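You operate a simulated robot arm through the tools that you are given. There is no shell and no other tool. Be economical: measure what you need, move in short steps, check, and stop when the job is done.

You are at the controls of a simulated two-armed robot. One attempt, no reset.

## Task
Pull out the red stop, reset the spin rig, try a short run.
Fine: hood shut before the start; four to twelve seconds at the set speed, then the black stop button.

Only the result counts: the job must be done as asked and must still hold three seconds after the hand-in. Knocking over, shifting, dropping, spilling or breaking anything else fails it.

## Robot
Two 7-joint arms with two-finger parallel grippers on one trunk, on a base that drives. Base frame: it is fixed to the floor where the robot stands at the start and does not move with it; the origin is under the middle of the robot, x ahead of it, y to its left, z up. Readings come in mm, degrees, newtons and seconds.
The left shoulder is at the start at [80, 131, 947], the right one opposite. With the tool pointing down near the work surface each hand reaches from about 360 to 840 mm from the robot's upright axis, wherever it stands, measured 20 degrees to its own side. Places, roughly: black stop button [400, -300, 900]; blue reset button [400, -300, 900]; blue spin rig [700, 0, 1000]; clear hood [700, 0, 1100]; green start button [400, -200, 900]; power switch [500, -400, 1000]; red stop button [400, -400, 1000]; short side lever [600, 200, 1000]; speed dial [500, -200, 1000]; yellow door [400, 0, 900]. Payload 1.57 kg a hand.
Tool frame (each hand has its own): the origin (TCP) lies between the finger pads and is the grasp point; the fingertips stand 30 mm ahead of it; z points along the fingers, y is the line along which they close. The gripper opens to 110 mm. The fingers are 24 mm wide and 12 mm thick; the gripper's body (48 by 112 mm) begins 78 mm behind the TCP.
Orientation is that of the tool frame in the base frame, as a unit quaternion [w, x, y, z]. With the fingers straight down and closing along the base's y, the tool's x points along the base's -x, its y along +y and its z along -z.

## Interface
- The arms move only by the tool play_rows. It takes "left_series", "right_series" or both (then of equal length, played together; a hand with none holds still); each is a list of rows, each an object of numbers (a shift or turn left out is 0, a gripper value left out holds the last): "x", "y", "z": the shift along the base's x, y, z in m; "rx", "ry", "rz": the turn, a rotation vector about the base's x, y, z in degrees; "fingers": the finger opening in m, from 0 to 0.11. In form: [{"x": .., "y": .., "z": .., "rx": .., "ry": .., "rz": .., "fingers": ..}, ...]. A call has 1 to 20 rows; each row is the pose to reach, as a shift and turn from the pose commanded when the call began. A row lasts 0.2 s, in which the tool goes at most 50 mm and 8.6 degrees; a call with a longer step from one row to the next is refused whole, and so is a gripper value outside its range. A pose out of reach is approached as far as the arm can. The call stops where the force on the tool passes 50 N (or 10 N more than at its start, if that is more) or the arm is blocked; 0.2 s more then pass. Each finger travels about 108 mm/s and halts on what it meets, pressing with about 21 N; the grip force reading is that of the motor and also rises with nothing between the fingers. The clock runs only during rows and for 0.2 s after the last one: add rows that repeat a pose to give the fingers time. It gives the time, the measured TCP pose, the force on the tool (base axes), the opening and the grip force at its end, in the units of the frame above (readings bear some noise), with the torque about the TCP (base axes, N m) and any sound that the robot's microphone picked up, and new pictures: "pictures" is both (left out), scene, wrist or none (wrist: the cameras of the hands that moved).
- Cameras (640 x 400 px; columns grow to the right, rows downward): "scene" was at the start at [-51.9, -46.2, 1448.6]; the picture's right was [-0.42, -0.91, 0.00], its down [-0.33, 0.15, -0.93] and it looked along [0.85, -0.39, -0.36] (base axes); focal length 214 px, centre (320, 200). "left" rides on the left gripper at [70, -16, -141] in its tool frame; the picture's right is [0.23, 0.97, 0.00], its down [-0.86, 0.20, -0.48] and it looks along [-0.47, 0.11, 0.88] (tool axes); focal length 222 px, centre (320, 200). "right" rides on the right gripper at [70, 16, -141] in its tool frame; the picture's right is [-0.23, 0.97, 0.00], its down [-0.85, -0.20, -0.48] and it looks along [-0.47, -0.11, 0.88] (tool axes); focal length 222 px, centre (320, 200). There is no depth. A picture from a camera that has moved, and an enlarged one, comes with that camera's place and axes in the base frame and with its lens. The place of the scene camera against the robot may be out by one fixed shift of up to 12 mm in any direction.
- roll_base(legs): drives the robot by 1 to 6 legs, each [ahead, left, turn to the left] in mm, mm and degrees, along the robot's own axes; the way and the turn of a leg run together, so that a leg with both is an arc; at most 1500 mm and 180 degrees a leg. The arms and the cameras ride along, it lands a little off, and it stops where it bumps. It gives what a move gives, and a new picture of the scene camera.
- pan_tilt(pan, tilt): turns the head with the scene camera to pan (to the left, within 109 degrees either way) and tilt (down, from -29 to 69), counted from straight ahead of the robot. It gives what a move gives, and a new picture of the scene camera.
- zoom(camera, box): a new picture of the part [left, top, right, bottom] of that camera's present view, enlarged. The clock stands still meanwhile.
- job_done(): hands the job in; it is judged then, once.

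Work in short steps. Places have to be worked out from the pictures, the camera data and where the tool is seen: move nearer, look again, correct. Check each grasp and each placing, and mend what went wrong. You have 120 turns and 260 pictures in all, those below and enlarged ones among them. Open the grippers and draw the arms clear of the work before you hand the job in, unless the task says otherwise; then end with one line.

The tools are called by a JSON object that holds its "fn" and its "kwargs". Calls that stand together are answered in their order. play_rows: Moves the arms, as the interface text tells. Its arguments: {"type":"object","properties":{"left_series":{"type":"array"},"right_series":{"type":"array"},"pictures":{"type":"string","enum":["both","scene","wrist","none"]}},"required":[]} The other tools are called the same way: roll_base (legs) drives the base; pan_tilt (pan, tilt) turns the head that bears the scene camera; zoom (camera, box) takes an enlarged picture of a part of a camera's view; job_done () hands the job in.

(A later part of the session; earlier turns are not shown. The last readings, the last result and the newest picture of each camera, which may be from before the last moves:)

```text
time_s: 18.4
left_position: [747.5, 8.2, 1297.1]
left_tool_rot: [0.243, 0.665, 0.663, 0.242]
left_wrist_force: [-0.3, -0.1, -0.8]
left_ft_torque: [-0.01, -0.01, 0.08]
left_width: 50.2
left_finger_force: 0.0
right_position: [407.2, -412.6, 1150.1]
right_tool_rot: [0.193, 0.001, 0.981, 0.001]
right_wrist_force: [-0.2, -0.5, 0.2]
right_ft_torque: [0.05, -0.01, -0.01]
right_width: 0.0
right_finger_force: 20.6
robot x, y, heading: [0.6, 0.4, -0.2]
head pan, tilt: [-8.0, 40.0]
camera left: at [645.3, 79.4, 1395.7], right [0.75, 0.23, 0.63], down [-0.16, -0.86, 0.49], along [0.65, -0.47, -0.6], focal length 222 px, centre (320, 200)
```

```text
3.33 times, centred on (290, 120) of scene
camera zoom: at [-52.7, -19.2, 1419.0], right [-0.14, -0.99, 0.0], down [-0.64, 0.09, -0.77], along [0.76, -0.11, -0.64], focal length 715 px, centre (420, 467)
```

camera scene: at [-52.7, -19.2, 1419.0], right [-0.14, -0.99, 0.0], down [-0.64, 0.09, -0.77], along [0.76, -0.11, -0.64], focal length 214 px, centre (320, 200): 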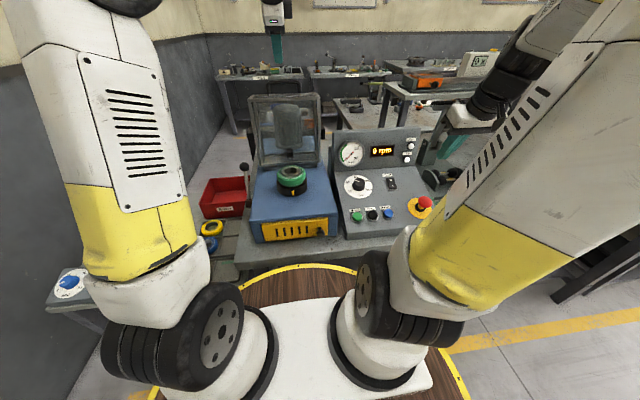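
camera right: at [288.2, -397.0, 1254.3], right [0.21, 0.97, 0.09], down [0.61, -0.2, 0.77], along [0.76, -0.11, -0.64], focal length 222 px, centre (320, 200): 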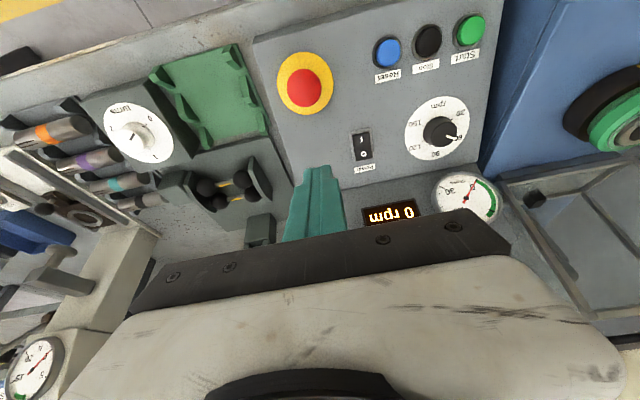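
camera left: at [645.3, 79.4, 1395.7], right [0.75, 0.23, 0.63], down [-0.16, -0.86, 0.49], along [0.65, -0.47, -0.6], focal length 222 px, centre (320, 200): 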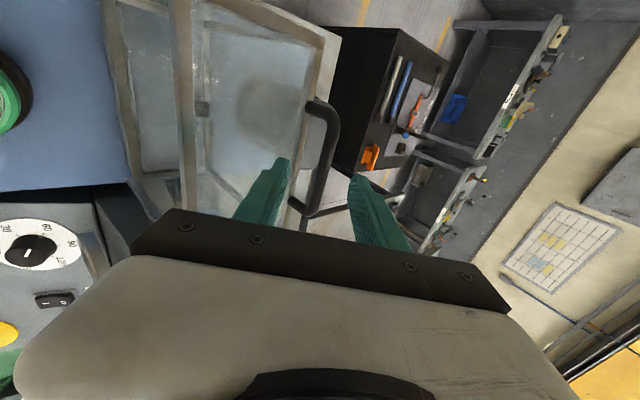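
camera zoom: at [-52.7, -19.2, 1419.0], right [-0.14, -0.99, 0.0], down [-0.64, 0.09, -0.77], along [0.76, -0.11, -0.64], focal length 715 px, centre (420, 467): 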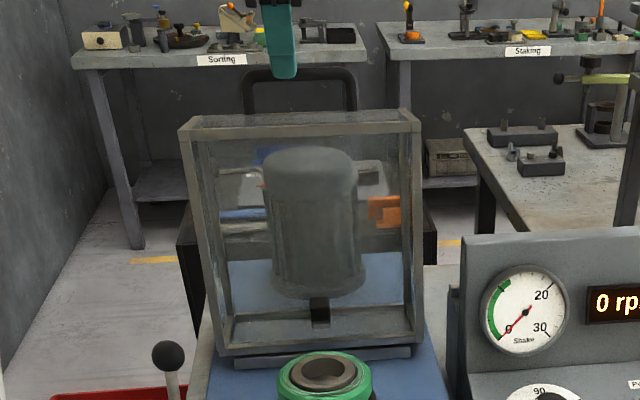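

Bar is about [785,0±12,1261], standing ~35 mm off the hood. I'll steepen the fingers a little, narrow to 34 mm, and line up just short of it.

{"fn": "play_rows", "kwargs": {"left_series": [{"x": 0.007, "y": -0.004, "z": 0.004, "ry": 4, "fingers": 0.034}, {"x": 0.014, "y": -0.008, "z": 0.004, "ry": 8}, {"x": 0.014, "y": -0.008, "z": 0.002, "ry": 8}, {"x": 0.014, "y": -0.008, "z": 0.002, "ry": 8}], "pictures": "wrist"}}

{"fn": "zoom", "kwargs": {"camera": "left", "box": [240, 80, 400, 220]}}

{"fn": "zoom", "kwargs": {"camera": "scene", "box": [250, 70, 330, 130]}}

```text
time_s: 19.4
left_position: [761.7, 0.7, 1299.4]
left_tool_rot: [0.195, 0.68, 0.679, 0.195]
left_wrist_force: [-0.8, -0.1, -0.1]
left_ft_torque: [0.03, 0.02, 0.01]
left_width: 34.1
left_finger_force: 0.1
right_position: [405.5, -413.9, 1149.9]
right_tool_rot: [0.193, 0.001, 0.981, 0.0]
right_wrist_force: [0.5, 0.1, 0.1]
right_ft_torque: [-0.02, -0.01, -0.02]
right_width: 0.2
right_finger_force: 20.6
robot x, y, heading: [-0.5, 1.0, 0.2]
head pan, tilt: [-8.0, 40.0]
camera left: at [674.0, 71.1, 1411.0], right [0.83, 0.23, 0.52], down [-0.08, -0.86, 0.51], along [0.56, -0.47, -0.69], focal length 222 px, centre (320, 200)
```

left: 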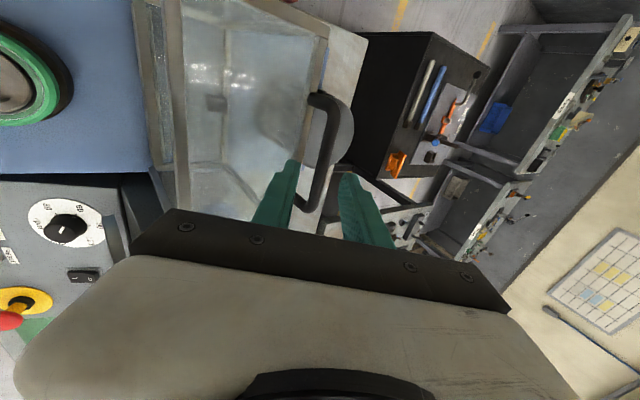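

```text
2.86 times, centred on (320, 150) of left
camera zoom: at [674.0, 71.1, 1411.0], right [0.83, 0.23, 0.52], down [-0.08, -0.86, 0.51], along [0.56, -0.47, -0.69], focal length 635 px, centre (320, 343)
```

zoom: 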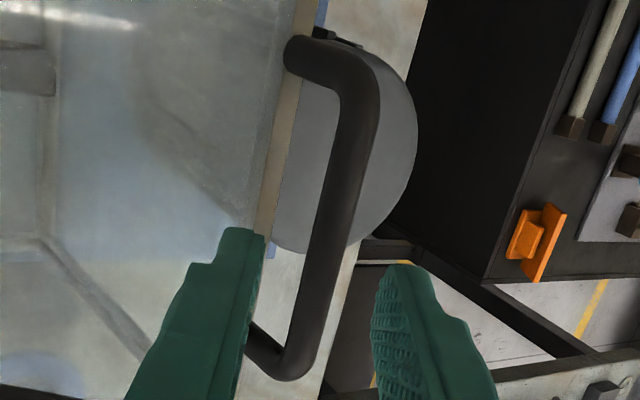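

```text
6.67 times, centred on (290, 100) of scene
camera zoom: at [-52.7, -19.2, 1419.0], right [-0.14, -0.99, 0.0], down [-0.64, 0.09, -0.77], along [0.76, -0.11, -0.64], focal length 1430 px, centre (520, 867)
```

zoom: 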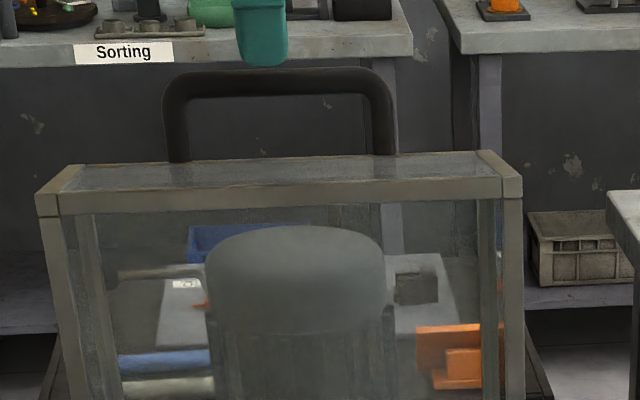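

The bar is centred between the fingertips. Advance 33 mm along the fingers and look.

{"fn": "play_rows", "kwargs": {"left_series": [{"x": 0.006, "y": -0.002, "z": -0.009}, {"x": 0.012, "y": -0.004, "z": -0.019}, {"x": 0.0175, "y": -0.004, "z": -0.028}, {"x": 0.0175, "y": -0.004, "z": -0.028}], "pictures": "none"}}

{"fn": "zoom", "kwargs": {"camera": "left", "box": [240, 80, 400, 220]}}

{"fn": "zoom", "kwargs": {"camera": "scene", "box": [250, 70, 330, 130]}}

```text
time_s: 20.4
left_position: [780.2, -1.5, 1271.5]
left_tool_rot: [0.195, 0.681, 0.679, 0.194]
left_wrist_force: [0.3, 0.4, -1.3]
left_ft_torque: [0.02, 0.01, -0.01]
left_width: 33.9
left_finger_force: 0.2
right_position: [406.0, -413.7, 1149.7]
right_tool_rot: [0.193, 0.001, 0.981, 0.0]
right_wrist_force: [0.1, -0.2, -0.8]
right_ft_torque: [0.06, 0.01, 0.01]
right_width: 0.1
right_finger_force: 21.0
robot x, y, heading: [0.2, 1.2, -0.1]
head pan, tilt: [-8.0, 40.0]
```

```text
2.86 times, centred on (320, 150) of left
camera zoom: at [691.7, 67.4, 1383.3], right [0.83, 0.23, 0.52], down [-0.09, -0.86, 0.51], along [0.56, -0.47, -0.69], focal length 635 px, centre (320, 343)
```

zoom: 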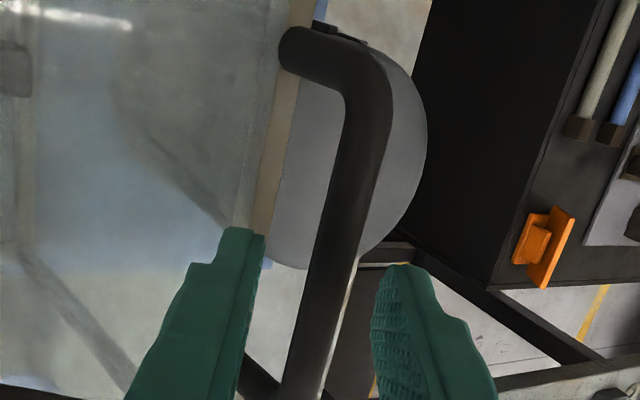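

```text
6.67 times, centred on (290, 100) of scene
camera zoom: at [-52.7, -19.2, 1419.0], right [-0.14, -0.99, 0.0], down [-0.64, 0.09, -0.77], along [0.76, -0.11, -0.64], focal length 1430 px, centre (520, 867)
```

zoom: 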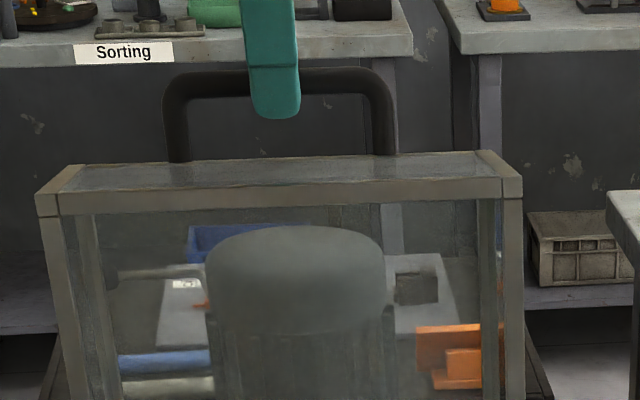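

Fingers straddle the bar near their tips, with room below. Advance another 9 mm.

{"fn": "play_rows", "kwargs": {"left_series": [{"x": 0.0025, "z": -0.004}, {"x": 0.005, "z": -0.008}, {"x": 0.005, "z": -0.008}], "pictures": "none"}}

{"fn": "zoom", "kwargs": {"camera": "scene", "box": [250, 70, 330, 130]}}

```text
time_s: 21.2
left_position: [785.4, -2.5, 1261.9]
left_tool_rot: [0.195, 0.681, 0.679, 0.194]
left_wrist_force: [0.8, -0.8, 0.0]
left_ft_torque: [-0.01, 0.01, -0.04]
left_width: 33.9
left_finger_force: 0.1
right_position: [406.8, -413.1, 1149.3]
right_tool_rot: [0.194, 0.0, 0.981, 0.002]
right_wrist_force: [0.0, -0.6, -0.7]
right_ft_torque: [0.05, -0.02, 0.02]
right_width: 0.0
right_finger_force: 21.6
robot x, y, heading: [-2.4, -1.8, 0.1]
head pan, tilt: [-8.0, 40.0]
```

```text
6.67 times, centred on (290, 100) of scene
camera zoom: at [-52.7, -19.2, 1419.0], right [-0.14, -0.99, 0.0], down [-0.64, 0.09, -0.77], along [0.76, -0.11, -0.64], focal length 1430 px, centre (520, 867)
```

zoom: 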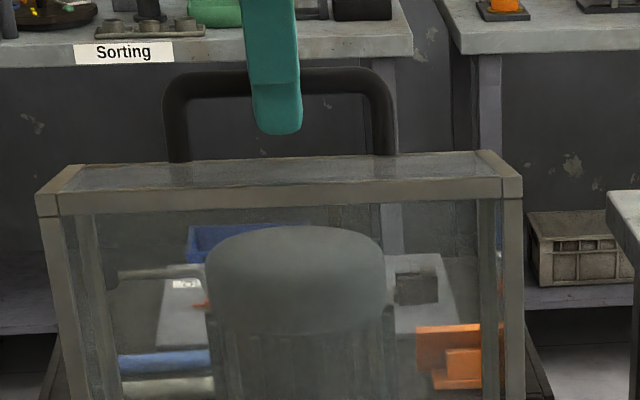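

Now I'll close gently on the bar to confirm I have it.

{"fn": "play_rows", "kwargs": {"left_series": [{"fingers": 0.012}, {"fingers": 0.012}, {"fingers": 0.012}], "pictures": "none"}}

{"fn": "zoom", "kwargs": {"camera": "left", "box": [240, 80, 400, 220]}}

```text
time_s: 22.0
left_position: [785.9, -2.7, 1263.1]
left_tool_rot: [0.195, 0.68, 0.68, 0.195]
left_wrist_force: [4.3, -0.5, 5.6]
left_ft_torque: [-0.01, -0.17, -0.1]
left_width: 18.2
left_finger_force: 3.7
right_position: [407.9, -412.1, 1149.5]
right_tool_rot: [0.194, 0.0, 0.981, 0.001]
right_wrist_force: [0.0, -0.9, -0.6]
right_ft_torque: [-0.01, 0.05, -0.04]
right_width: 0.3
right_finger_force: 20.2
robot x, y, heading: [-1.8, 1.2, -0.3]
head pan, tilt: [-8.0, 40.0]
```

```text
2.86 times, centred on (320, 150) of left
camera zoom: at [696.4, 67.1, 1375.4], right [0.83, 0.23, 0.52], down [-0.09, -0.86, 0.51], along [0.56, -0.47, -0.69], focal length 635 px, centre (320, 343)
```

zoom: 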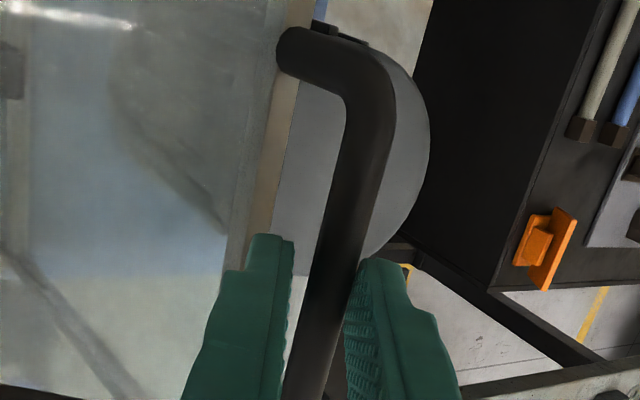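

Bar is between the fingers (≤18 mm thick). I'll loosen to a 24 mm cage and start the arc about a hinge guessed at [675,·,990], first 10°.

{"fn": "play_rows", "kwargs": {"left_series": [{"fingers": 0.024}, {"x": -0.0115, "z": 0.0049}, {"x": -0.0232, "z": 0.0093}, {"x": -0.035, "z": 0.0132}, {"x": -0.047, "z": 0.0165}, {"x": -0.047, "z": 0.0165}], "pictures": "scene"}}

{"fn": "zoom", "kwargs": {"camera": "left", "box": [240, 80, 400, 220]}}

{"fn": "zoom", "kwargs": {"camera": "scene", "box": [230, 60, 350, 180]}}

```text
time_s: 23.4
left_position: [739.2, -2.6, 1277.6]
left_tool_rot: [0.195, 0.681, 0.679, 0.194]
left_wrist_force: [3.2, 0.3, 3.6]
left_ft_torque: [0.05, -0.14, -0.04]
left_width: 27.9
left_finger_force: 2.2
right_position: [407.3, -413.3, 1149.8]
right_tool_rot: [0.193, 0.0, 0.981, 0.001]
right_wrist_force: [-0.1, 0.1, -0.3]
right_ft_torque: [-0.04, 0.0, 0.04]
right_width: 0.0
right_finger_force: 21.0
robot x, y, heading: [-1.2, -1.7, -0.3]
head pan, tilt: [-8.0, 40.0]
camera scene: at [-52.7, -19.2, 1419.0], right [-0.14, -0.99, 0.0], down [-0.64, 0.09, -0.77], along [0.76, -0.11, -0.64], focal length 214 px, centre (320, 200)
```

scene: 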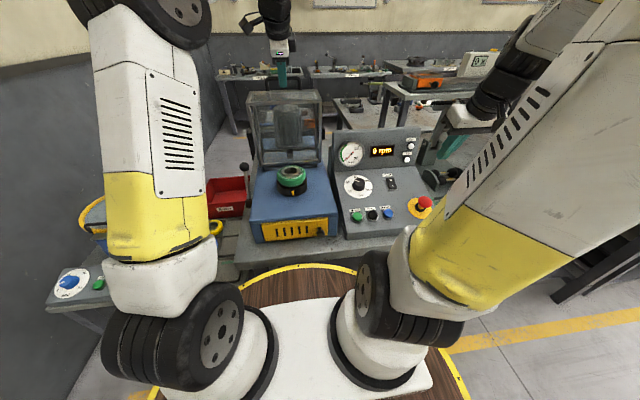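

```text
2.86 times, centred on (320, 150) of left
camera zoom: at [649.5, 67.0, 1390.9], right [0.83, 0.23, 0.52], down [-0.09, -0.86, 0.51], along [0.56, -0.47, -0.69], focal length 635 px, centre (320, 343)
```

zoom: 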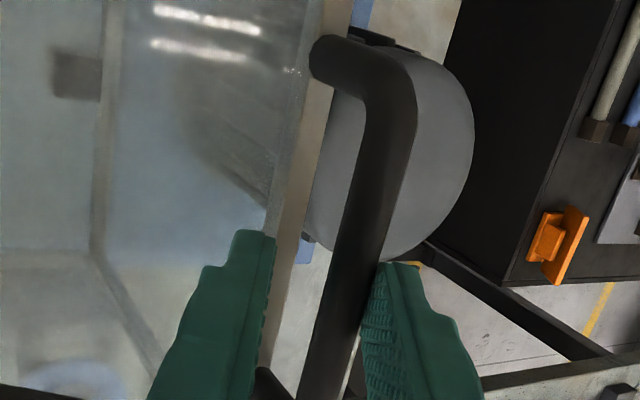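

```text
3.33 times, centred on (290, 120) of scene
camera zoom: at [-52.7, -19.2, 1419.0], right [-0.14, -0.99, 0.0], down [-0.64, 0.09, -0.77], along [0.76, -0.11, -0.64], focal length 715 px, centre (420, 467)
```

zoom: 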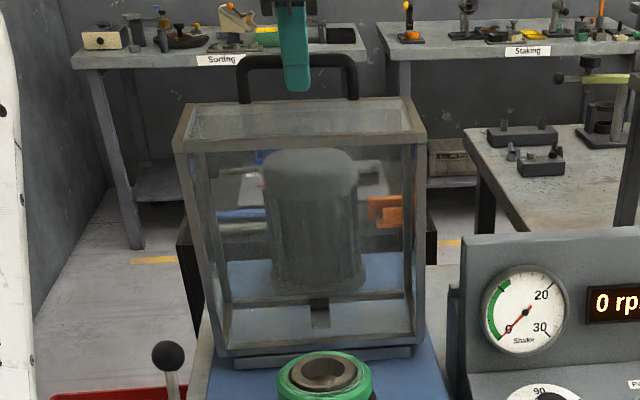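

Hood follows with only ~5 N. Continue 15° more.

{"fn": "play_rows", "kwargs": {"left_series": [{"x": -0.0121, "z": 0.0029, "fingers": 0.022}, {"x": -0.0244, "z": 0.0052}, {"x": -0.0367, "z": 0.0069}, {"x": -0.0491, "z": 0.0082}, {"x": -0.0615, "z": 0.0088}, {"x": -0.074, "z": 0.009}, {"x": -0.074, "z": 0.009}], "pictures": "none"}}

{"fn": "zoom", "kwargs": {"camera": "left", "box": [240, 80, 400, 220]}}

{"fn": "zoom", "kwargs": {"camera": "scene", "box": [230, 60, 350, 180]}}

```text
time_s: 25.0
left_position: [663.3, -2.5, 1286.0]
left_tool_rot: [0.194, 0.681, 0.679, 0.195]
left_wrist_force: [1.4, 0.8, 0.3]
left_ft_torque: [0.01, -0.03, -0.02]
left_width: 22.5
left_finger_force: 0.2
right_position: [406.6, -412.6, 1150.3]
right_tool_rot: [0.194, 0.002, 0.981, 0.0]
right_wrist_force: [-0.1, 0.4, 0.6]
right_ft_torque: [0.0, 0.0, -0.04]
right_width: 0.1
right_finger_force: 20.7
robot x, y, heading: [-0.8, 0.1, 0.1]
head pan, tilt: [-8.0, 40.0]
```

```text
2.86 times, centred on (320, 150) of left
camera zoom: at [575.0, 67.2, 1398.8], right [0.83, 0.23, 0.52], down [-0.09, -0.85, 0.51], along [0.56, -0.47, -0.69], focal length 635 px, centre (320, 343)
```

zoom: 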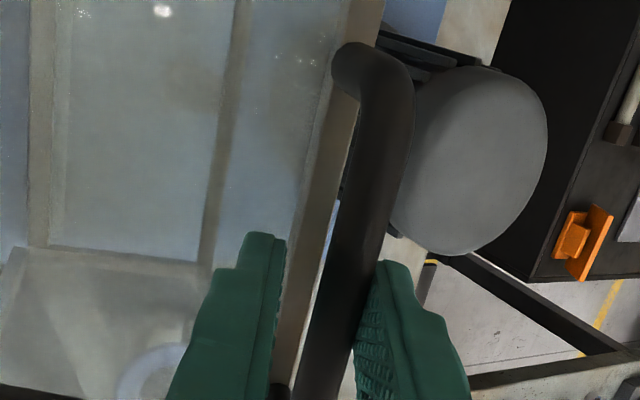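

```text
3.33 times, centred on (290, 120) of scene
camera zoom: at [-52.7, -19.2, 1419.0], right [-0.14, -0.99, 0.0], down [-0.64, 0.09, -0.77], along [0.76, -0.11, -0.64], focal length 715 px, centre (420, 467)
```

zoom: 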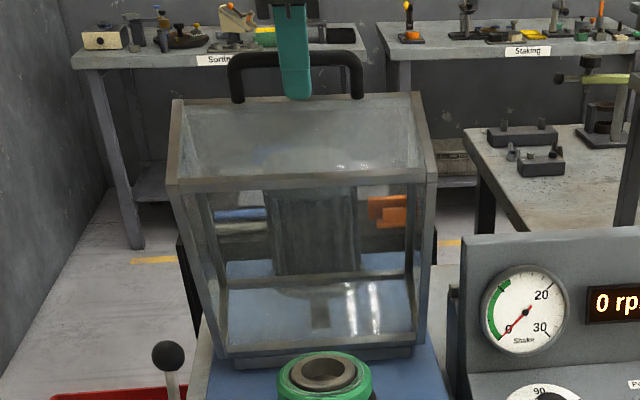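

Still good, near balance. Continue 20°, the front finger will hold it back from falling.

{"fn": "play_rows", "kwargs": {"left_series": [{"x": -0.0124, "z": -0.0004}, {"x": -0.0249, "z": -0.0014}, {"x": -0.0372, "z": -0.0029}, {"x": -0.0495, "z": -0.0049}, {"x": -0.0617, "z": -0.0074}, {"x": -0.0738, "z": -0.0105}, {"x": -0.0857, "z": -0.0141}, {"x": -0.0974, "z": -0.0183}, {"x": -0.0974, "z": -0.0183}], "pictures": "none"}}

{"fn": "zoom", "kwargs": {"camera": "left", "box": [240, 80, 400, 220]}}

{"fn": "zoom", "kwargs": {"camera": "scene", "box": [230, 60, 350, 180]}}

```text
time_s: 27.0
left_position: [566.0, -2.7, 1270.7]
left_tool_rot: [0.195, 0.681, 0.679, 0.194]
left_wrist_force: [-0.4, -0.6, 0.6]
left_ft_torque: [0.03, 0.0, 0.04]
left_width: 22.3
left_finger_force: 0.0
right_position: [407.9, -412.9, 1148.8]
right_tool_rot: [0.193, 0.001, 0.981, 0.001]
right_wrist_force: [-0.9, 0.4, 0.1]
right_ft_torque: [-0.01, 0.04, 0.0]
right_width: 0.0
right_finger_force: 20.7
robot x, y, heading: [-0.2, 4.3, -0.4]
head pan, tilt: [-8.0, 40.0]
```

```text
2.86 times, centred on (320, 150) of left
camera zoom: at [477.3, 67.1, 1382.6], right [0.83, 0.23, 0.52], down [-0.09, -0.86, 0.51], along [0.56, -0.47, -0.69], focal length 635 px, centre (320, 343)
```

zoom: 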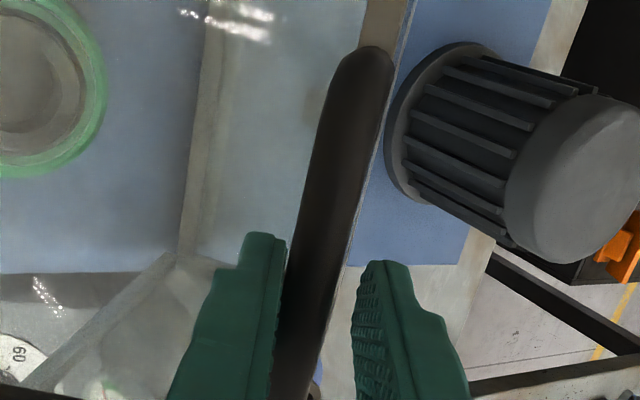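

```text
3.33 times, centred on (290, 120) of scene
camera zoom: at [-52.8, -19.2, 1419.0], right [-0.14, -0.99, 0.0], down [-0.64, 0.09, -0.77], along [0.76, -0.11, -0.64], focal length 715 px, centre (420, 467)
```

zoom: 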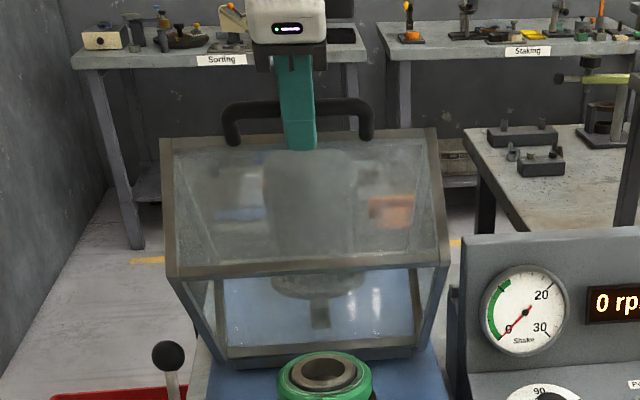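

Going smoothly. Another 20°.

{"fn": "play_rows", "kwargs": {"left_series": [{"x": -0.0116, "z": -0.0046}, {"x": -0.023, "z": -0.0097}, {"x": -0.0341, "z": -0.0154}, {"x": -0.0449, "z": -0.0215}, {"x": -0.0555, "z": -0.028}, {"x": -0.0658, "z": -0.0351}, {"x": -0.0758, "z": -0.0425}, {"x": -0.0854, "z": -0.0504}, {"x": -0.0854, "z": -0.0504}], "pictures": "none"}}

{"fn": "zoom", "kwargs": {"camera": "left", "box": [240, 80, 400, 220]}}

{"fn": "zoom", "kwargs": {"camera": "scene", "box": [230, 60, 350, 180]}}

```text
time_s: 29.0
left_position: [481.4, -3.0, 1219.0]
left_tool_rot: [0.195, 0.68, 0.679, 0.194]
left_wrist_force: [0.0, -1.2, -0.9]
left_ft_torque: [0.0, 0.01, 0.03]
left_width: 22.9
left_finger_force: 1.1
right_position: [405.7, -412.0, 1150.3]
right_tool_rot: [0.193, 0.001, 0.981, 0.001]
right_wrist_force: [0.5, -0.6, -0.6]
right_ft_torque: [0.01, 0.04, 0.01]
right_width: 0.0
right_finger_force: 21.2
robot x, y, heading: [0.4, 2.6, -0.0]
head pan, tilt: [-8.0, 40.0]
```

```text
2.86 times, centred on (320, 150) of left
camera zoom: at [392.7, 66.7, 1332.3], right [0.83, 0.23, 0.52], down [-0.09, -0.86, 0.51], along [0.56, -0.47, -0.69], focal length 635 px, centre (320, 343)
```

zoom: 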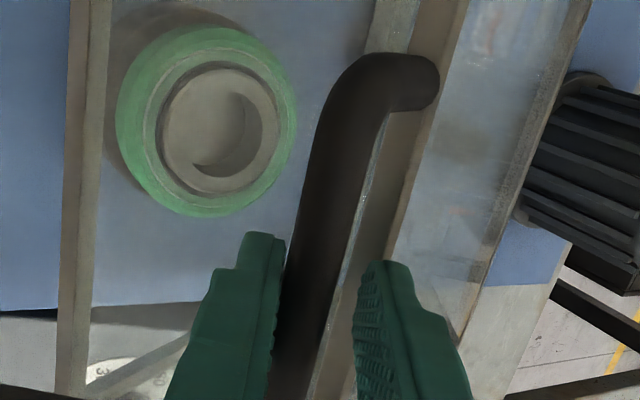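

```text
3.33 times, centred on (290, 120) of scene
camera zoom: at [-52.8, -19.2, 1419.0], right [-0.14, -0.99, 0.0], down [-0.64, 0.09, -0.77], along [0.76, -0.11, -0.64], focal length 715 px, centre (420, 467)
```

zoom: 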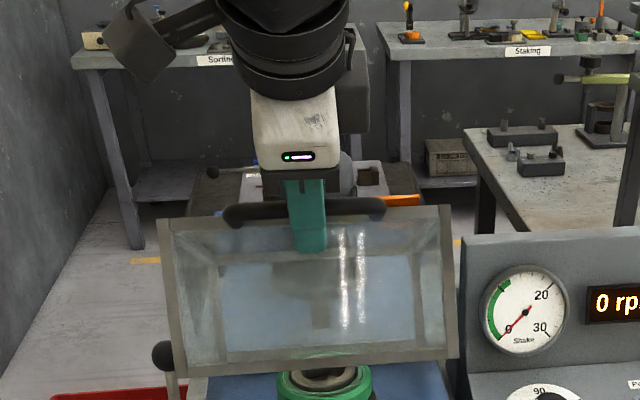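

About 65° done. Next 17.5°.

{"fn": "play_rows", "kwargs": {"left_series": [{"x": -0.0093, "z": -0.0083}, {"x": -0.0182, "z": -0.017}, {"x": -0.0267, "z": -0.0261}, {"x": -0.0348, "z": -0.0356}, {"x": -0.0425, "z": -0.0454}, {"x": -0.0498, "z": -0.0555}, {"x": -0.0566, "z": -0.0659}, {"x": -0.0566, "z": -0.0659}], "pictures": "none"}}

{"fn": "zoom", "kwargs": {"camera": "left", "box": [240, 80, 400, 220]}}

{"fn": "zoom", "kwargs": {"camera": "scene", "box": [230, 100, 350, 260]}}

```text
time_s: 30.1
left_position: [439.4, -2.0, 1184.1]
left_tool_rot: [0.198, 0.68, 0.679, 0.196]
left_wrist_force: [-20.7, 4.8, 19.4]
left_ft_torque: [0.28, -0.52, 0.27]
left_width: 27.5
left_finger_force: 3.3
right_position: [405.7, -413.1, 1151.0]
right_tool_rot: [0.195, 0.0, 0.981, 0.0]
right_wrist_force: [0.1, 0.5, -0.2]
right_ft_torque: [0.01, 0.0, 0.02]
right_width: 0.0
right_finger_force: 20.8
robot x, y, heading: [-3.2, 3.1, -0.1]
head pan, tilt: [-8.0, 40.0]
stopped in row 5 (left hand): the force on the tool passed its limit at 58 N (the readings are from after the stop); the commanded pose is now the measured one
```

```text
2.86 times, centred on (320, 150) of left
camera zoom: at [351.9, 67.1, 1296.7], right [0.82, 0.23, 0.52], down [-0.09, -0.85, 0.51], along [0.56, -0.47, -0.68], focal length 635 px, centre (320, 343)
```

zoom: 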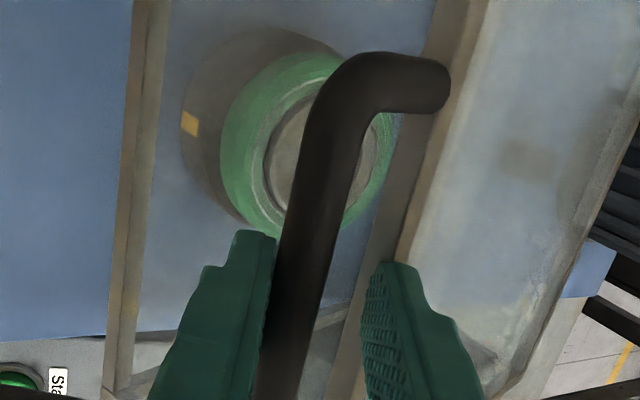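

```text
2.50 times, centred on (290, 180) of scene
camera zoom: at [-55.1, -18.8, 1418.9], right [-0.14, -0.99, 0.0], down [-0.64, 0.09, -0.77], along [0.76, -0.11, -0.64], focal length 536 px, centre (395, 250)
```

zoom: 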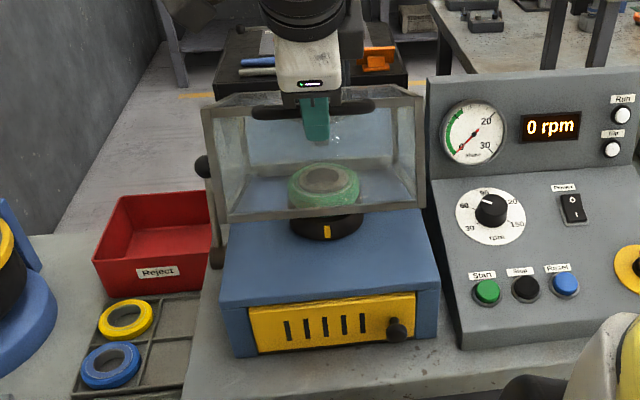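

The rear fingertip is pressing the hood's frame (force along its face normal). I'll back out about 7 mm and pitch a little to follow the hood.

{"fn": "play_rows", "kwargs": {"left_series": [{"x": -0.004, "z": 0.006, "ry": -4}, {"x": -0.004, "z": 0.006, "ry": -8}, {"x": -0.004, "z": 0.006, "ry": -8}], "pictures": "none"}}

{"fn": "zoom", "kwargs": {"camera": "left", "box": [240, 80, 400, 220]}}

```text
time_s: 30.9
left_position: [439.5, -2.6, 1189.7]
left_tool_rot: [0.242, 0.665, 0.663, 0.243]
left_wrist_force: [-0.6, 0.9, -1.0]
left_ft_torque: [-0.05, 0.01, 0.01]
left_width: 23.2
left_finger_force: 0.7
right_position: [406.4, -412.5, 1150.4]
right_tool_rot: [0.194, 0.001, 0.981, 0.001]
right_wrist_force: [0.3, 0.5, -0.3]
right_ft_torque: [-0.02, 0.02, 0.01]
right_width: 0.0
right_finger_force: 20.9
robot x, y, heading: [-1.9, -0.2, -0.2]
head pan, tilt: [-8.0, 40.0]
```

```text
2.86 times, centred on (320, 150) of left
camera zoom: at [335.6, 67.1, 1287.7], right [0.74, 0.23, 0.63], down [-0.16, -0.85, 0.49], along [0.65, -0.47, -0.6], focal length 635 px, centre (320, 343)
```

zoom: 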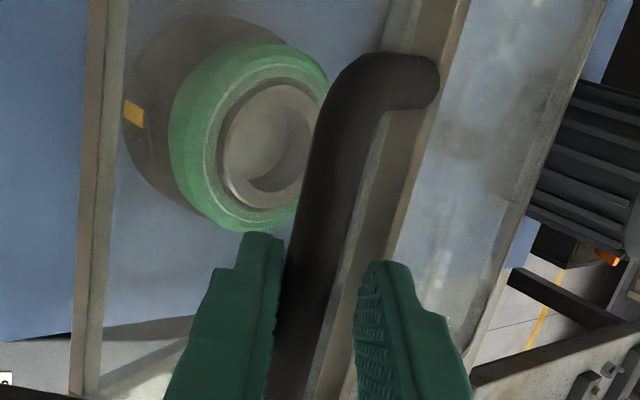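

Clear again. Continue the descent with a corrected hinge (≈[667,·,985]).

{"fn": "play_rows", "kwargs": {"left_series": [{"x": -0.009, "z": -0.0095, "ry": -1}, {"x": -0.0185, "z": -0.0215, "ry": -2}, {"x": -0.0277, "z": -0.0341, "ry": -3}, {"x": -0.0357, "z": -0.0472, "ry": -4}, {"x": -0.0357, "z": -0.0472, "ry": -4}], "pictures": "none"}}

{"fn": "zoom", "kwargs": {"camera": "left", "box": [200, 40, 440, 220]}}

{"fn": "zoom", "kwargs": {"camera": "scene", "box": [230, 100, 350, 260]}}

```text
time_s: 32.1
left_position: [402.1, -3.0, 1142.3]
left_tool_rot: [0.266, 0.656, 0.655, 0.265]
left_wrist_force: [-1.9, 0.4, -0.7]
left_ft_torque: [-0.02, -0.02, 0.05]
left_width: 23.6
left_finger_force: 1.0
right_position: [406.2, -412.9, 1149.5]
right_tool_rot: [0.194, 0.001, 0.981, 0.001]
right_wrist_force: [0.3, 0.0, 0.5]
right_ft_torque: [-0.01, -0.03, 0.01]
right_width: 0.0
right_finger_force: 20.8
robot x, y, heading: [-1.6, 0.3, -0.1]
head pan, tilt: [-8.0, 40.0]
```

```text
2.22 times, centred on (320, 130) of left
camera zoom: at [292.9, 66.0, 1232.9], right [0.7, 0.23, 0.68], down [-0.19, -0.85, 0.48], along [0.69, -0.47, -0.55], focal length 494 px, centre (320, 356)
```

zoom: 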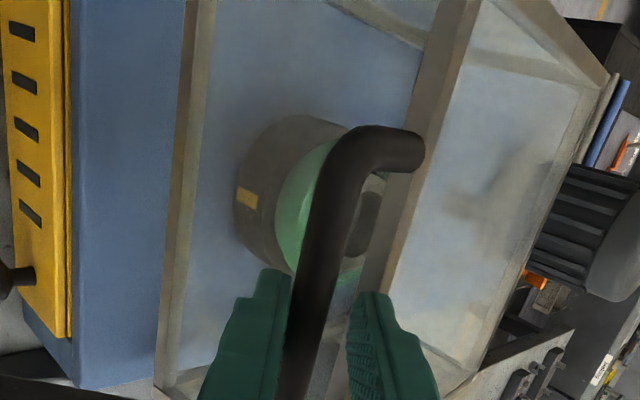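

```text
2.50 times, centred on (290, 180) of scene
camera zoom: at [-53.3, -19.1, 1418.9], right [-0.14, -0.99, 0.0], down [-0.64, 0.09, -0.77], along [0.76, -0.11, -0.64], focal length 536 px, centre (395, 250)
```

zoom: 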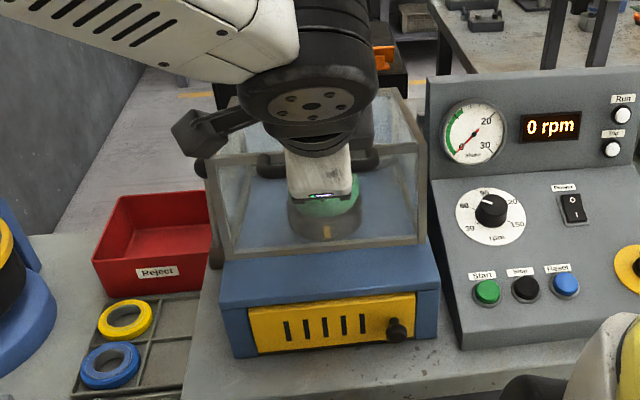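

About 10° remain. Continue in small steps until the hood seats.

{"fn": "play_rows", "kwargs": {"left_series": [{"x": -0.004, "z": -0.007}, {"x": -0.008, "z": -0.0145}, {"x": -0.0115, "z": -0.022}, {"x": -0.0145, "z": -0.029}, {"x": -0.0145, "z": -0.029}], "pictures": "none"}}

{"fn": "zoom", "kwargs": {"camera": "left", "box": [200, 40, 440, 220]}}

{"fn": "zoom", "kwargs": {"camera": "scene", "box": [230, 100, 350, 260]}}

```text
time_s: 33.3
left_position: [389.2, -4.4, 1115.5]
left_tool_rot: [0.265, 0.656, 0.655, 0.265]
left_wrist_force: [-2.2, 1.4, -1.5]
left_ft_torque: [0.02, 0.0, 0.0]
left_width: 24.0
left_finger_force: 1.1
right_position: [407.2, -413.2, 1150.9]
right_tool_rot: [0.193, 0.0, 0.981, 0.0]
right_wrist_force: [0.5, -0.3, 0.1]
right_ft_torque: [-0.02, 0.0, -0.01]
right_width: 0.0
right_finger_force: 20.8
robot x, y, heading: [0.5, -1.3, -0.1]
head pan, tilt: [-8.0, 40.0]
```

```text
2.22 times, centred on (320, 130) of left
camera zoom: at [279.9, 65.1, 1206.7], right [0.7, 0.23, 0.68], down [-0.19, -0.86, 0.48], along [0.69, -0.47, -0.56], focal length 494 px, centre (320, 356)
```

zoom: 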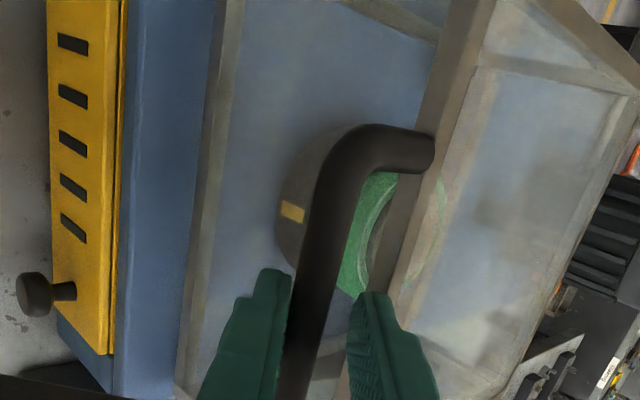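

```text
2.50 times, centred on (290, 180) of scene
camera zoom: at [-53.3, -19.1, 1419.0], right [-0.14, -0.99, 0.0], down [-0.64, 0.09, -0.77], along [0.76, -0.11, -0.64], focal length 536 px, centre (395, 250)
```

zoom: 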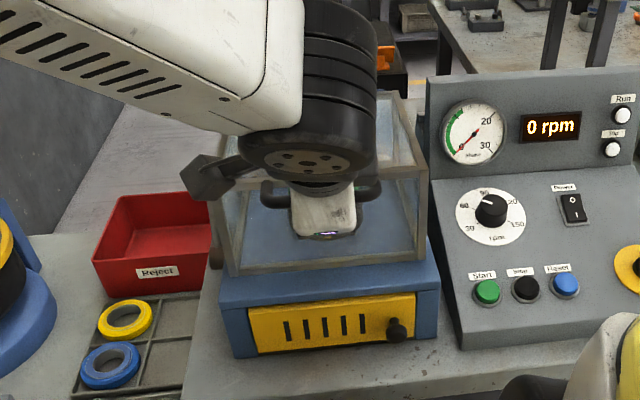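

{"fn": "play_rows", "kwargs": {"left_series": [{"x": -0.003, "z": -0.007}, {"x": -0.005, "z": -0.014}, {"x": -0.007, "z": -0.021}, {"x": -0.009, "z": -0.028}, {"x": -0.009, "z": -0.028}], "pictures": "none"}}

{"fn": "zoom", "kwargs": {"camera": "left", "box": [200, 40, 440, 220]}}

{"fn": "zoom", "kwargs": {"camera": "scene", "box": [230, 100, 350, 260]}}

```text
time_s: 34.1
left_position: [385.9, -9.0, 1105.0]
left_tool_rot: [0.262, 0.654, 0.658, 0.267]
left_wrist_force: [-38.0, 9.6, 15.8]
left_ft_torque: [-0.09, -0.45, 0.06]
left_width: 25.0
left_finger_force: 1.4
left hand out of reach, approached as far as the arm can: row 1, 2, 3
right_position: [405.2, -411.0, 1151.9]
right_tool_rot: [0.194, 0.001, 0.981, 0.0]
right_wrist_force: [0.6, 1.2, 0.6]
right_ft_torque: [0.0, 0.0, 0.02]
right_width: 0.0
right_finger_force: 21.1
robot x, y, heading: [-1.0, 1.4, 0.2]
head pan, tilt: [-8.0, 40.0]
stopped in row 3 (left hand): the force on the tool passed its limit at 73 N (the readings are from after the stop); the commanded pose is now the measured one
```

```text
2.22 times, centred on (320, 130) of left
camera zoom: at [276.4, 59.6, 1197.9], right [0.7, 0.23, 0.68], down [-0.18, -0.86, 0.48], along [0.69, -0.46, -0.56], focal length 494 px, centre (320, 356)
```

zoom: 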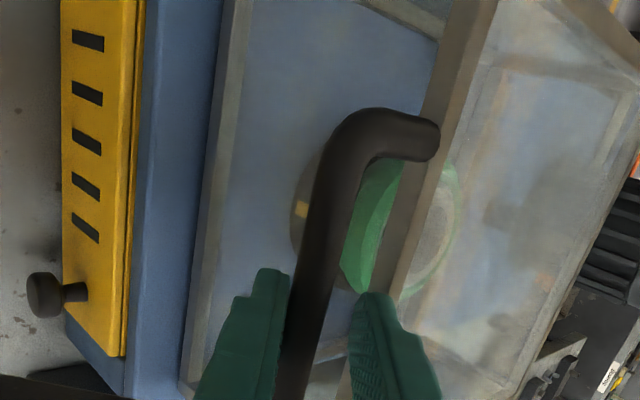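

```text
2.50 times, centred on (290, 180) of scene
camera zoom: at [-56.4, -18.1, 1418.9], right [-0.14, -0.99, 0.0], down [-0.64, 0.09, -0.77], along [0.76, -0.11, -0.64], focal length 536 px, centre (395, 250)
```

zoom: 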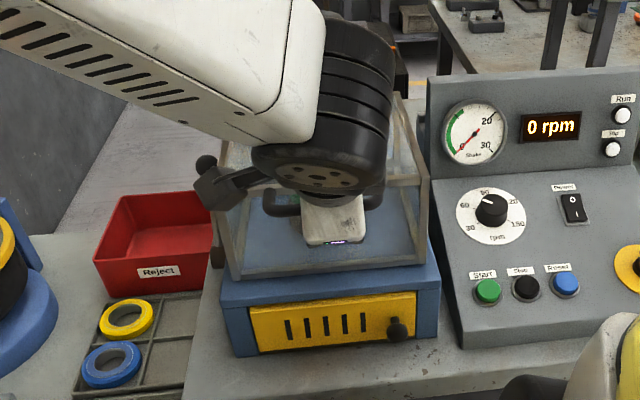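

The left hand is at its near limit and the hood looks nearly seated. Zooming on its lower edge.

{"fn": "zoom", "kwargs": {"camera": "scene", "box": [300, 130, 350, 230]}}

{"fn": "zoom", "kwargs": {"camera": "scene", "box": [300, 180, 350, 220]}}

```text
4.00 times, centred on (325, 180) of scene
camera zoom: at [-56.4, -18.1, 1418.9], right [-0.14, -0.99, 0.0], down [-0.64, 0.09, -0.77], along [0.76, -0.11, -0.64], focal length 858 px, centre (300, 280)
```

zoom: 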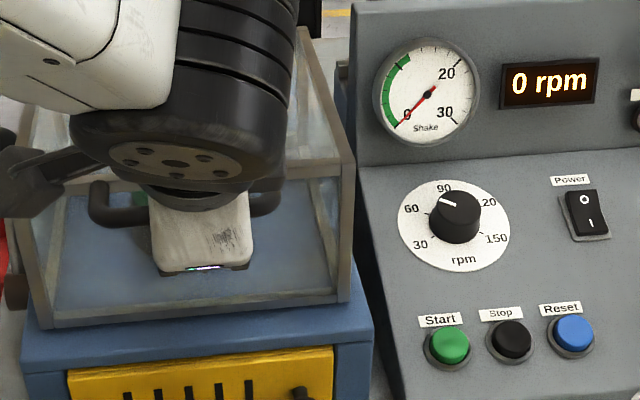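

```text
10.00 times, centred on (325, 200) of scene
camera zoom: at [-56.4, -18.1, 1418.9], right [-0.14, -0.99, 0.0], down [-0.64, 0.09, -0.77], along [0.76, -0.11, -0.64], focal length 2145 px, centre (270, 200)
```

zoom: 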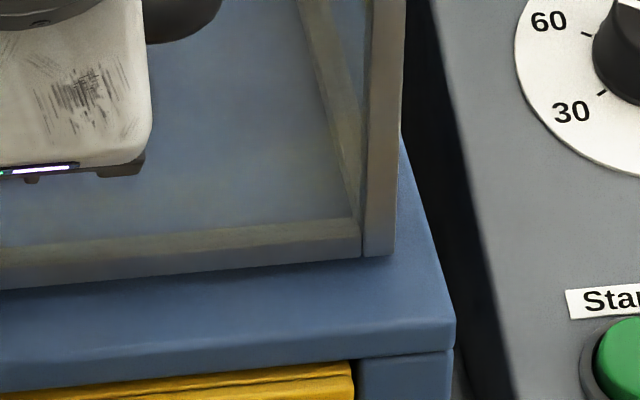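

Tips press the hood's face again. I'll back out slightly, straighten the wrist to regain reach, then press the bar gently down.

{"fn": "play_rows", "kwargs": {"left_series": [{"x": -0.001, "z": 0.006, "ry": 4}, {"x": -0.001, "z": 0.008, "ry": 8}, {"x": -0.001, "z": 0.008, "ry": 12}, {"x": -0.001, "z": 0.008, "ry": 12}], "pictures": "none"}}

{"fn": "zoom", "kwargs": {"camera": "left", "box": [200, 40, 440, 220]}}

{"fn": "zoom", "kwargs": {"camera": "scene", "box": [230, 130, 350, 230]}}

```text
time_s: 35.1
left_position: [387.5, -10.0, 1113.2]
left_tool_rot: [0.193, 0.679, 0.681, 0.198]
left_wrist_force: [-25.7, 5.5, 12.1]
left_ft_torque: [-0.22, -0.33, -0.15]
left_width: 29.6
left_finger_force: 4.3
right_position: [404.5, -412.2, 1150.6]
right_tool_rot: [0.194, 0.001, 0.981, 0.0]
right_wrist_force: [-0.3, 1.1, 0.7]
right_ft_torque: [-0.01, 0.02, -0.02]
right_width: 0.1
right_finger_force: 21.2
robot x, y, heading: [-2.5, 0.5, 0.1]
head pan, tilt: [-8.0, 40.0]
```

```text
2.22 times, centred on (320, 130) of left
camera zoom: at [298.7, 59.0, 1226.4], right [0.83, 0.23, 0.52], down [-0.08, -0.86, 0.51], along [0.56, -0.46, -0.69], focal length 494 px, centre (320, 356)
```

zoom: 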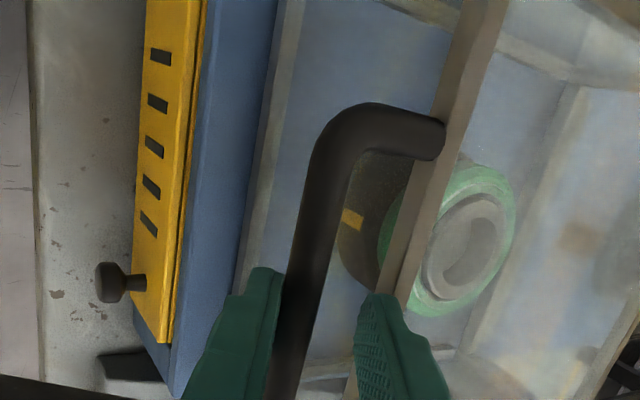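

```text
4.00 times, centred on (290, 180) of scene
camera zoom: at [-55.3, -18.6, 1418.9], right [-0.14, -0.99, 0.0], down [-0.64, 0.09, -0.77], along [0.76, -0.11, -0.64], focal length 858 px, centre (440, 280)
```

zoom: 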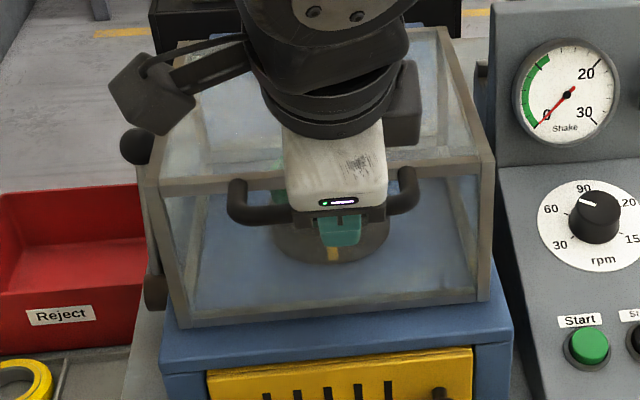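

Bar is squeezed by the front finger; I'll open to relieve it and see whether the hood settles.

{"fn": "play_rows", "kwargs": {"left_series": [{"fingers": 0.05}, {"fingers": 0.05}, {"fingers": 0.05}], "pictures": "none"}}

{"fn": "zoom", "kwargs": {"camera": "left", "box": [200, 40, 440, 220]}}

{"fn": "zoom", "kwargs": {"camera": "scene", "box": [230, 130, 350, 230]}}

```text
time_s: 35.9
left_position: [386.9, -10.0, 1114.7]
left_tool_rot: [0.193, 0.679, 0.68, 0.197]
left_wrist_force: [-34.0, 3.1, 14.6]
left_ft_torque: [-0.14, -0.06, -0.16]
left_width: 31.2
left_finger_force: 0.1
right_position: [403.7, -410.4, 1149.7]
right_tool_rot: [0.194, 0.001, 0.981, 0.001]
right_wrist_force: [0.3, 0.6, 0.2]
right_ft_torque: [-0.01, -0.01, -0.03]
right_width: 0.2
right_finger_force: 20.3
robot x, y, heading: [-2.5, -2.1, 0.1]
head pan, tilt: [-8.0, 40.0]
```

```text
2.22 times, centred on (320, 130) of left
camera zoom: at [298.3, 58.9, 1226.4], right [0.82, 0.23, 0.52], down [-0.08, -0.86, 0.51], along [0.56, -0.46, -0.69], focal length 494 px, centre (320, 356)
```

zoom: 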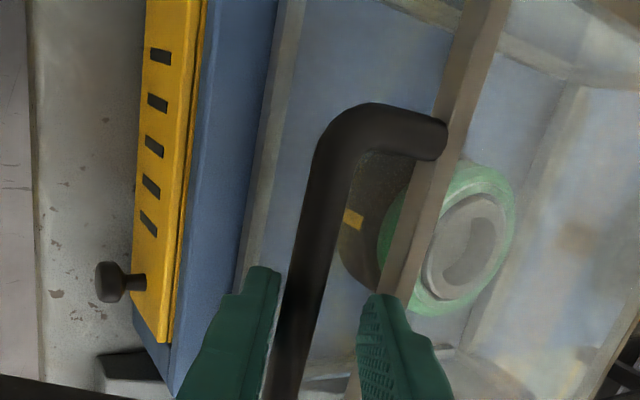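

```text
4.00 times, centred on (290, 180) of scene
camera zoom: at [-55.8, -18.7, 1418.9], right [-0.14, -0.99, 0.0], down [-0.64, 0.09, -0.77], along [0.76, -0.11, -0.64], focal length 858 px, centre (440, 280)
```

zoom: 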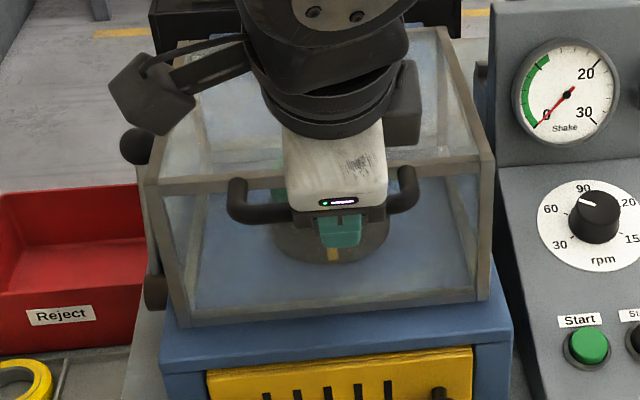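

The rear finger is wedged against the hood face. I'll shift toward me a little and then withdraw along the finger axis.

{"fn": "play_rows", "kwargs": {"left_series": [{"x": -0.006, "z": 0.004, "fingers": 0.031}, {"x": -0.01, "z": 0.01}, {"x": -0.016, "z": 0.018}, {"x": -0.016, "z": 0.018}], "pictures": "none"}}

{"fn": "zoom", "kwargs": {"camera": "left", "box": [200, 40, 440, 220]}}

{"fn": "zoom", "kwargs": {"camera": "scene", "box": [230, 130, 350, 230]}}

```text
time_s: 36.9
left_position: [371.7, -9.2, 1131.7]
left_tool_rot: [0.192, 0.678, 0.681, 0.198]
left_wrist_force: [0.6, 0.0, 0.2]
left_ft_torque: [-0.01, 0.02, -0.01]
left_width: 31.3
left_finger_force: 0.0
right_position: [405.9, -411.9, 1150.0]
right_tool_rot: [0.194, 0.0, 0.981, 0.001]
right_wrist_force: [0.1, -0.5, 0.7]
right_ft_torque: [0.03, 0.0, 0.02]
right_width: 0.0
right_finger_force: 20.8
robot x, y, heading: [-1.9, -2.1, -0.1]
head pan, tilt: [-8.0, 40.0]
```

```text
2.22 times, centred on (320, 130) of left
camera zoom: at [284.2, 59.1, 1244.8], right [0.82, 0.23, 0.52], down [-0.08, -0.86, 0.51], along [0.56, -0.46, -0.69], focal length 494 px, centre (320, 356)
```

zoom: 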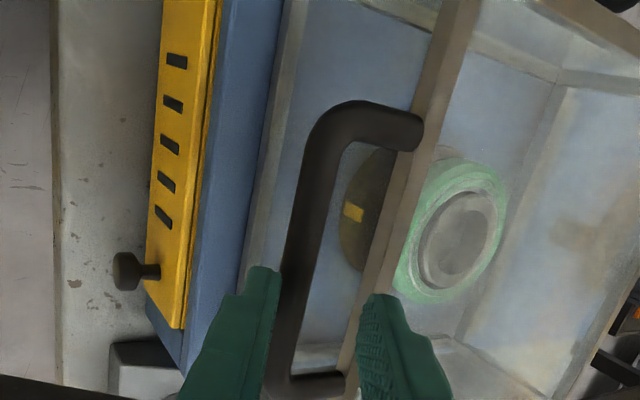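

```text
4.00 times, centred on (290, 180) of scene
camera zoom: at [-53.7, -18.9, 1419.0], right [-0.14, -0.99, 0.0], down [-0.64, 0.09, -0.77], along [0.76, -0.11, -0.64], focal length 858 px, centre (440, 280)
```

zoom: 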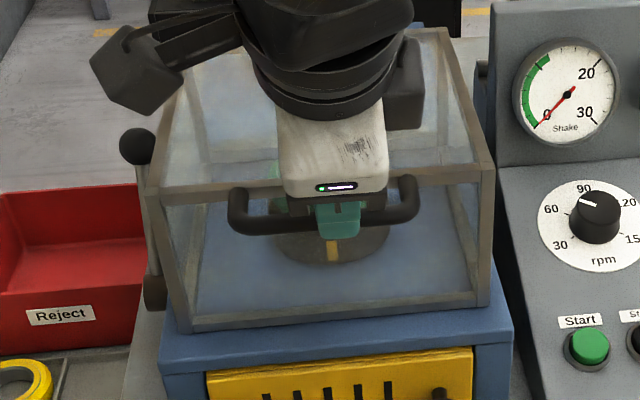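

Free, and the hood dropped a bit further. Withdraw fully and look.

{"fn": "play_rows", "kwargs": {"left_series": [{"x": -0.008, "z": 0.012}, {"x": -0.016, "z": 0.024}, {"x": -0.022, "z": 0.044, "ry": 4}, {"x": -0.022, "z": 0.08, "ry": 8}, {"x": -0.022, "z": 0.12, "ry": 12}, {"x": -0.01, "y": 0.02, "z": 0.16, "ry": 16}, {"x": -0.01, "y": 0.02, "z": 0.16, "ry": 16}]}}

{"fn": "zoom", "kwargs": {"camera": "scene", "box": [230, 130, 350, 230]}}

```text
time_s: 38.5
left_position: [362.6, 8.0, 1292.5]
left_tool_rot: [0.095, 0.7, 0.701, 0.101]
left_wrist_force: [0.8, 0.5, 0.5]
left_ft_torque: [0.02, 0.0, 0.0]
left_width: 31.4
left_finger_force: 0.0
right_position: [406.4, -411.4, 1150.6]
right_tool_rot: [0.194, 0.0, 0.981, 0.001]
right_wrist_force: [0.0, 0.0, 0.0]
right_ft_torque: [-0.01, -0.02, 0.01]
right_width: 0.0
right_finger_force: 21.1
robot x, y, heading: [-3.1, 1.0, -0.0]
head pan, tilt: [-8.0, 40.0]
camera scene: at [-53.7, -18.9, 1419.0], right [-0.14, -0.99, 0.0], down [-0.64, 0.09, -0.77], along [0.76, -0.11, -0.64], focal length 214 px, centre (320, 200)
camera left: at [308.8, 76.1, 1425.3], right [0.94, 0.23, 0.27], down [0.06, -0.86, 0.51], along [0.35, -0.46, -0.82], focal length 222 px, centre (320, 200)
```

scene: 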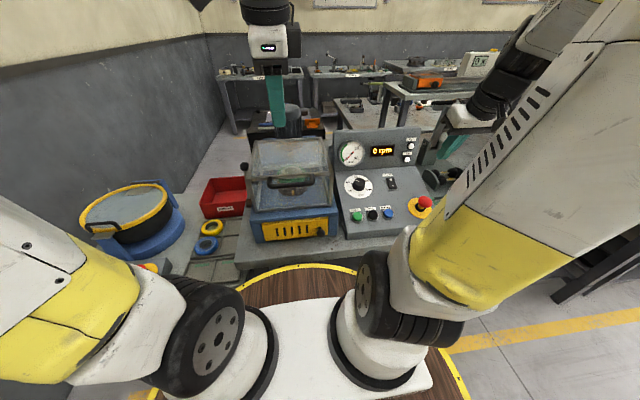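
left: 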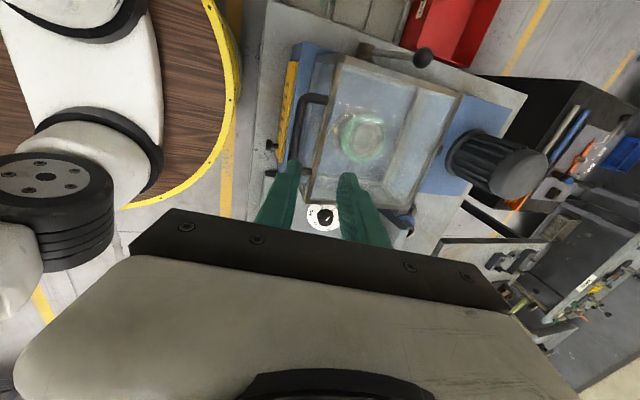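

```text
4.00 times, centred on (290, 180) of scene
camera zoom: at [-53.7, -18.9, 1419.0], right [-0.14, -0.99, 0.0], down [-0.64, 0.09, -0.77], along [0.76, -0.11, -0.64], focal length 858 px, centre (440, 280)
```

zoom: 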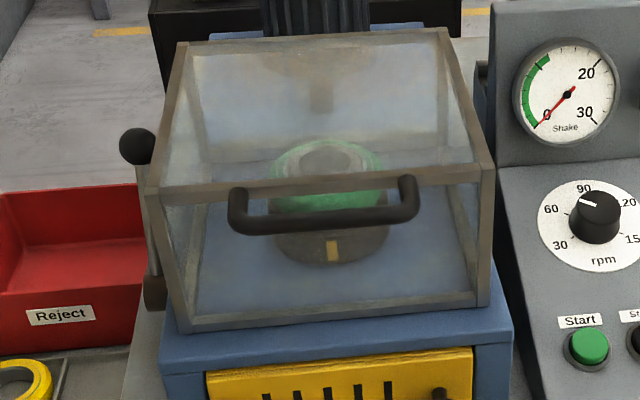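

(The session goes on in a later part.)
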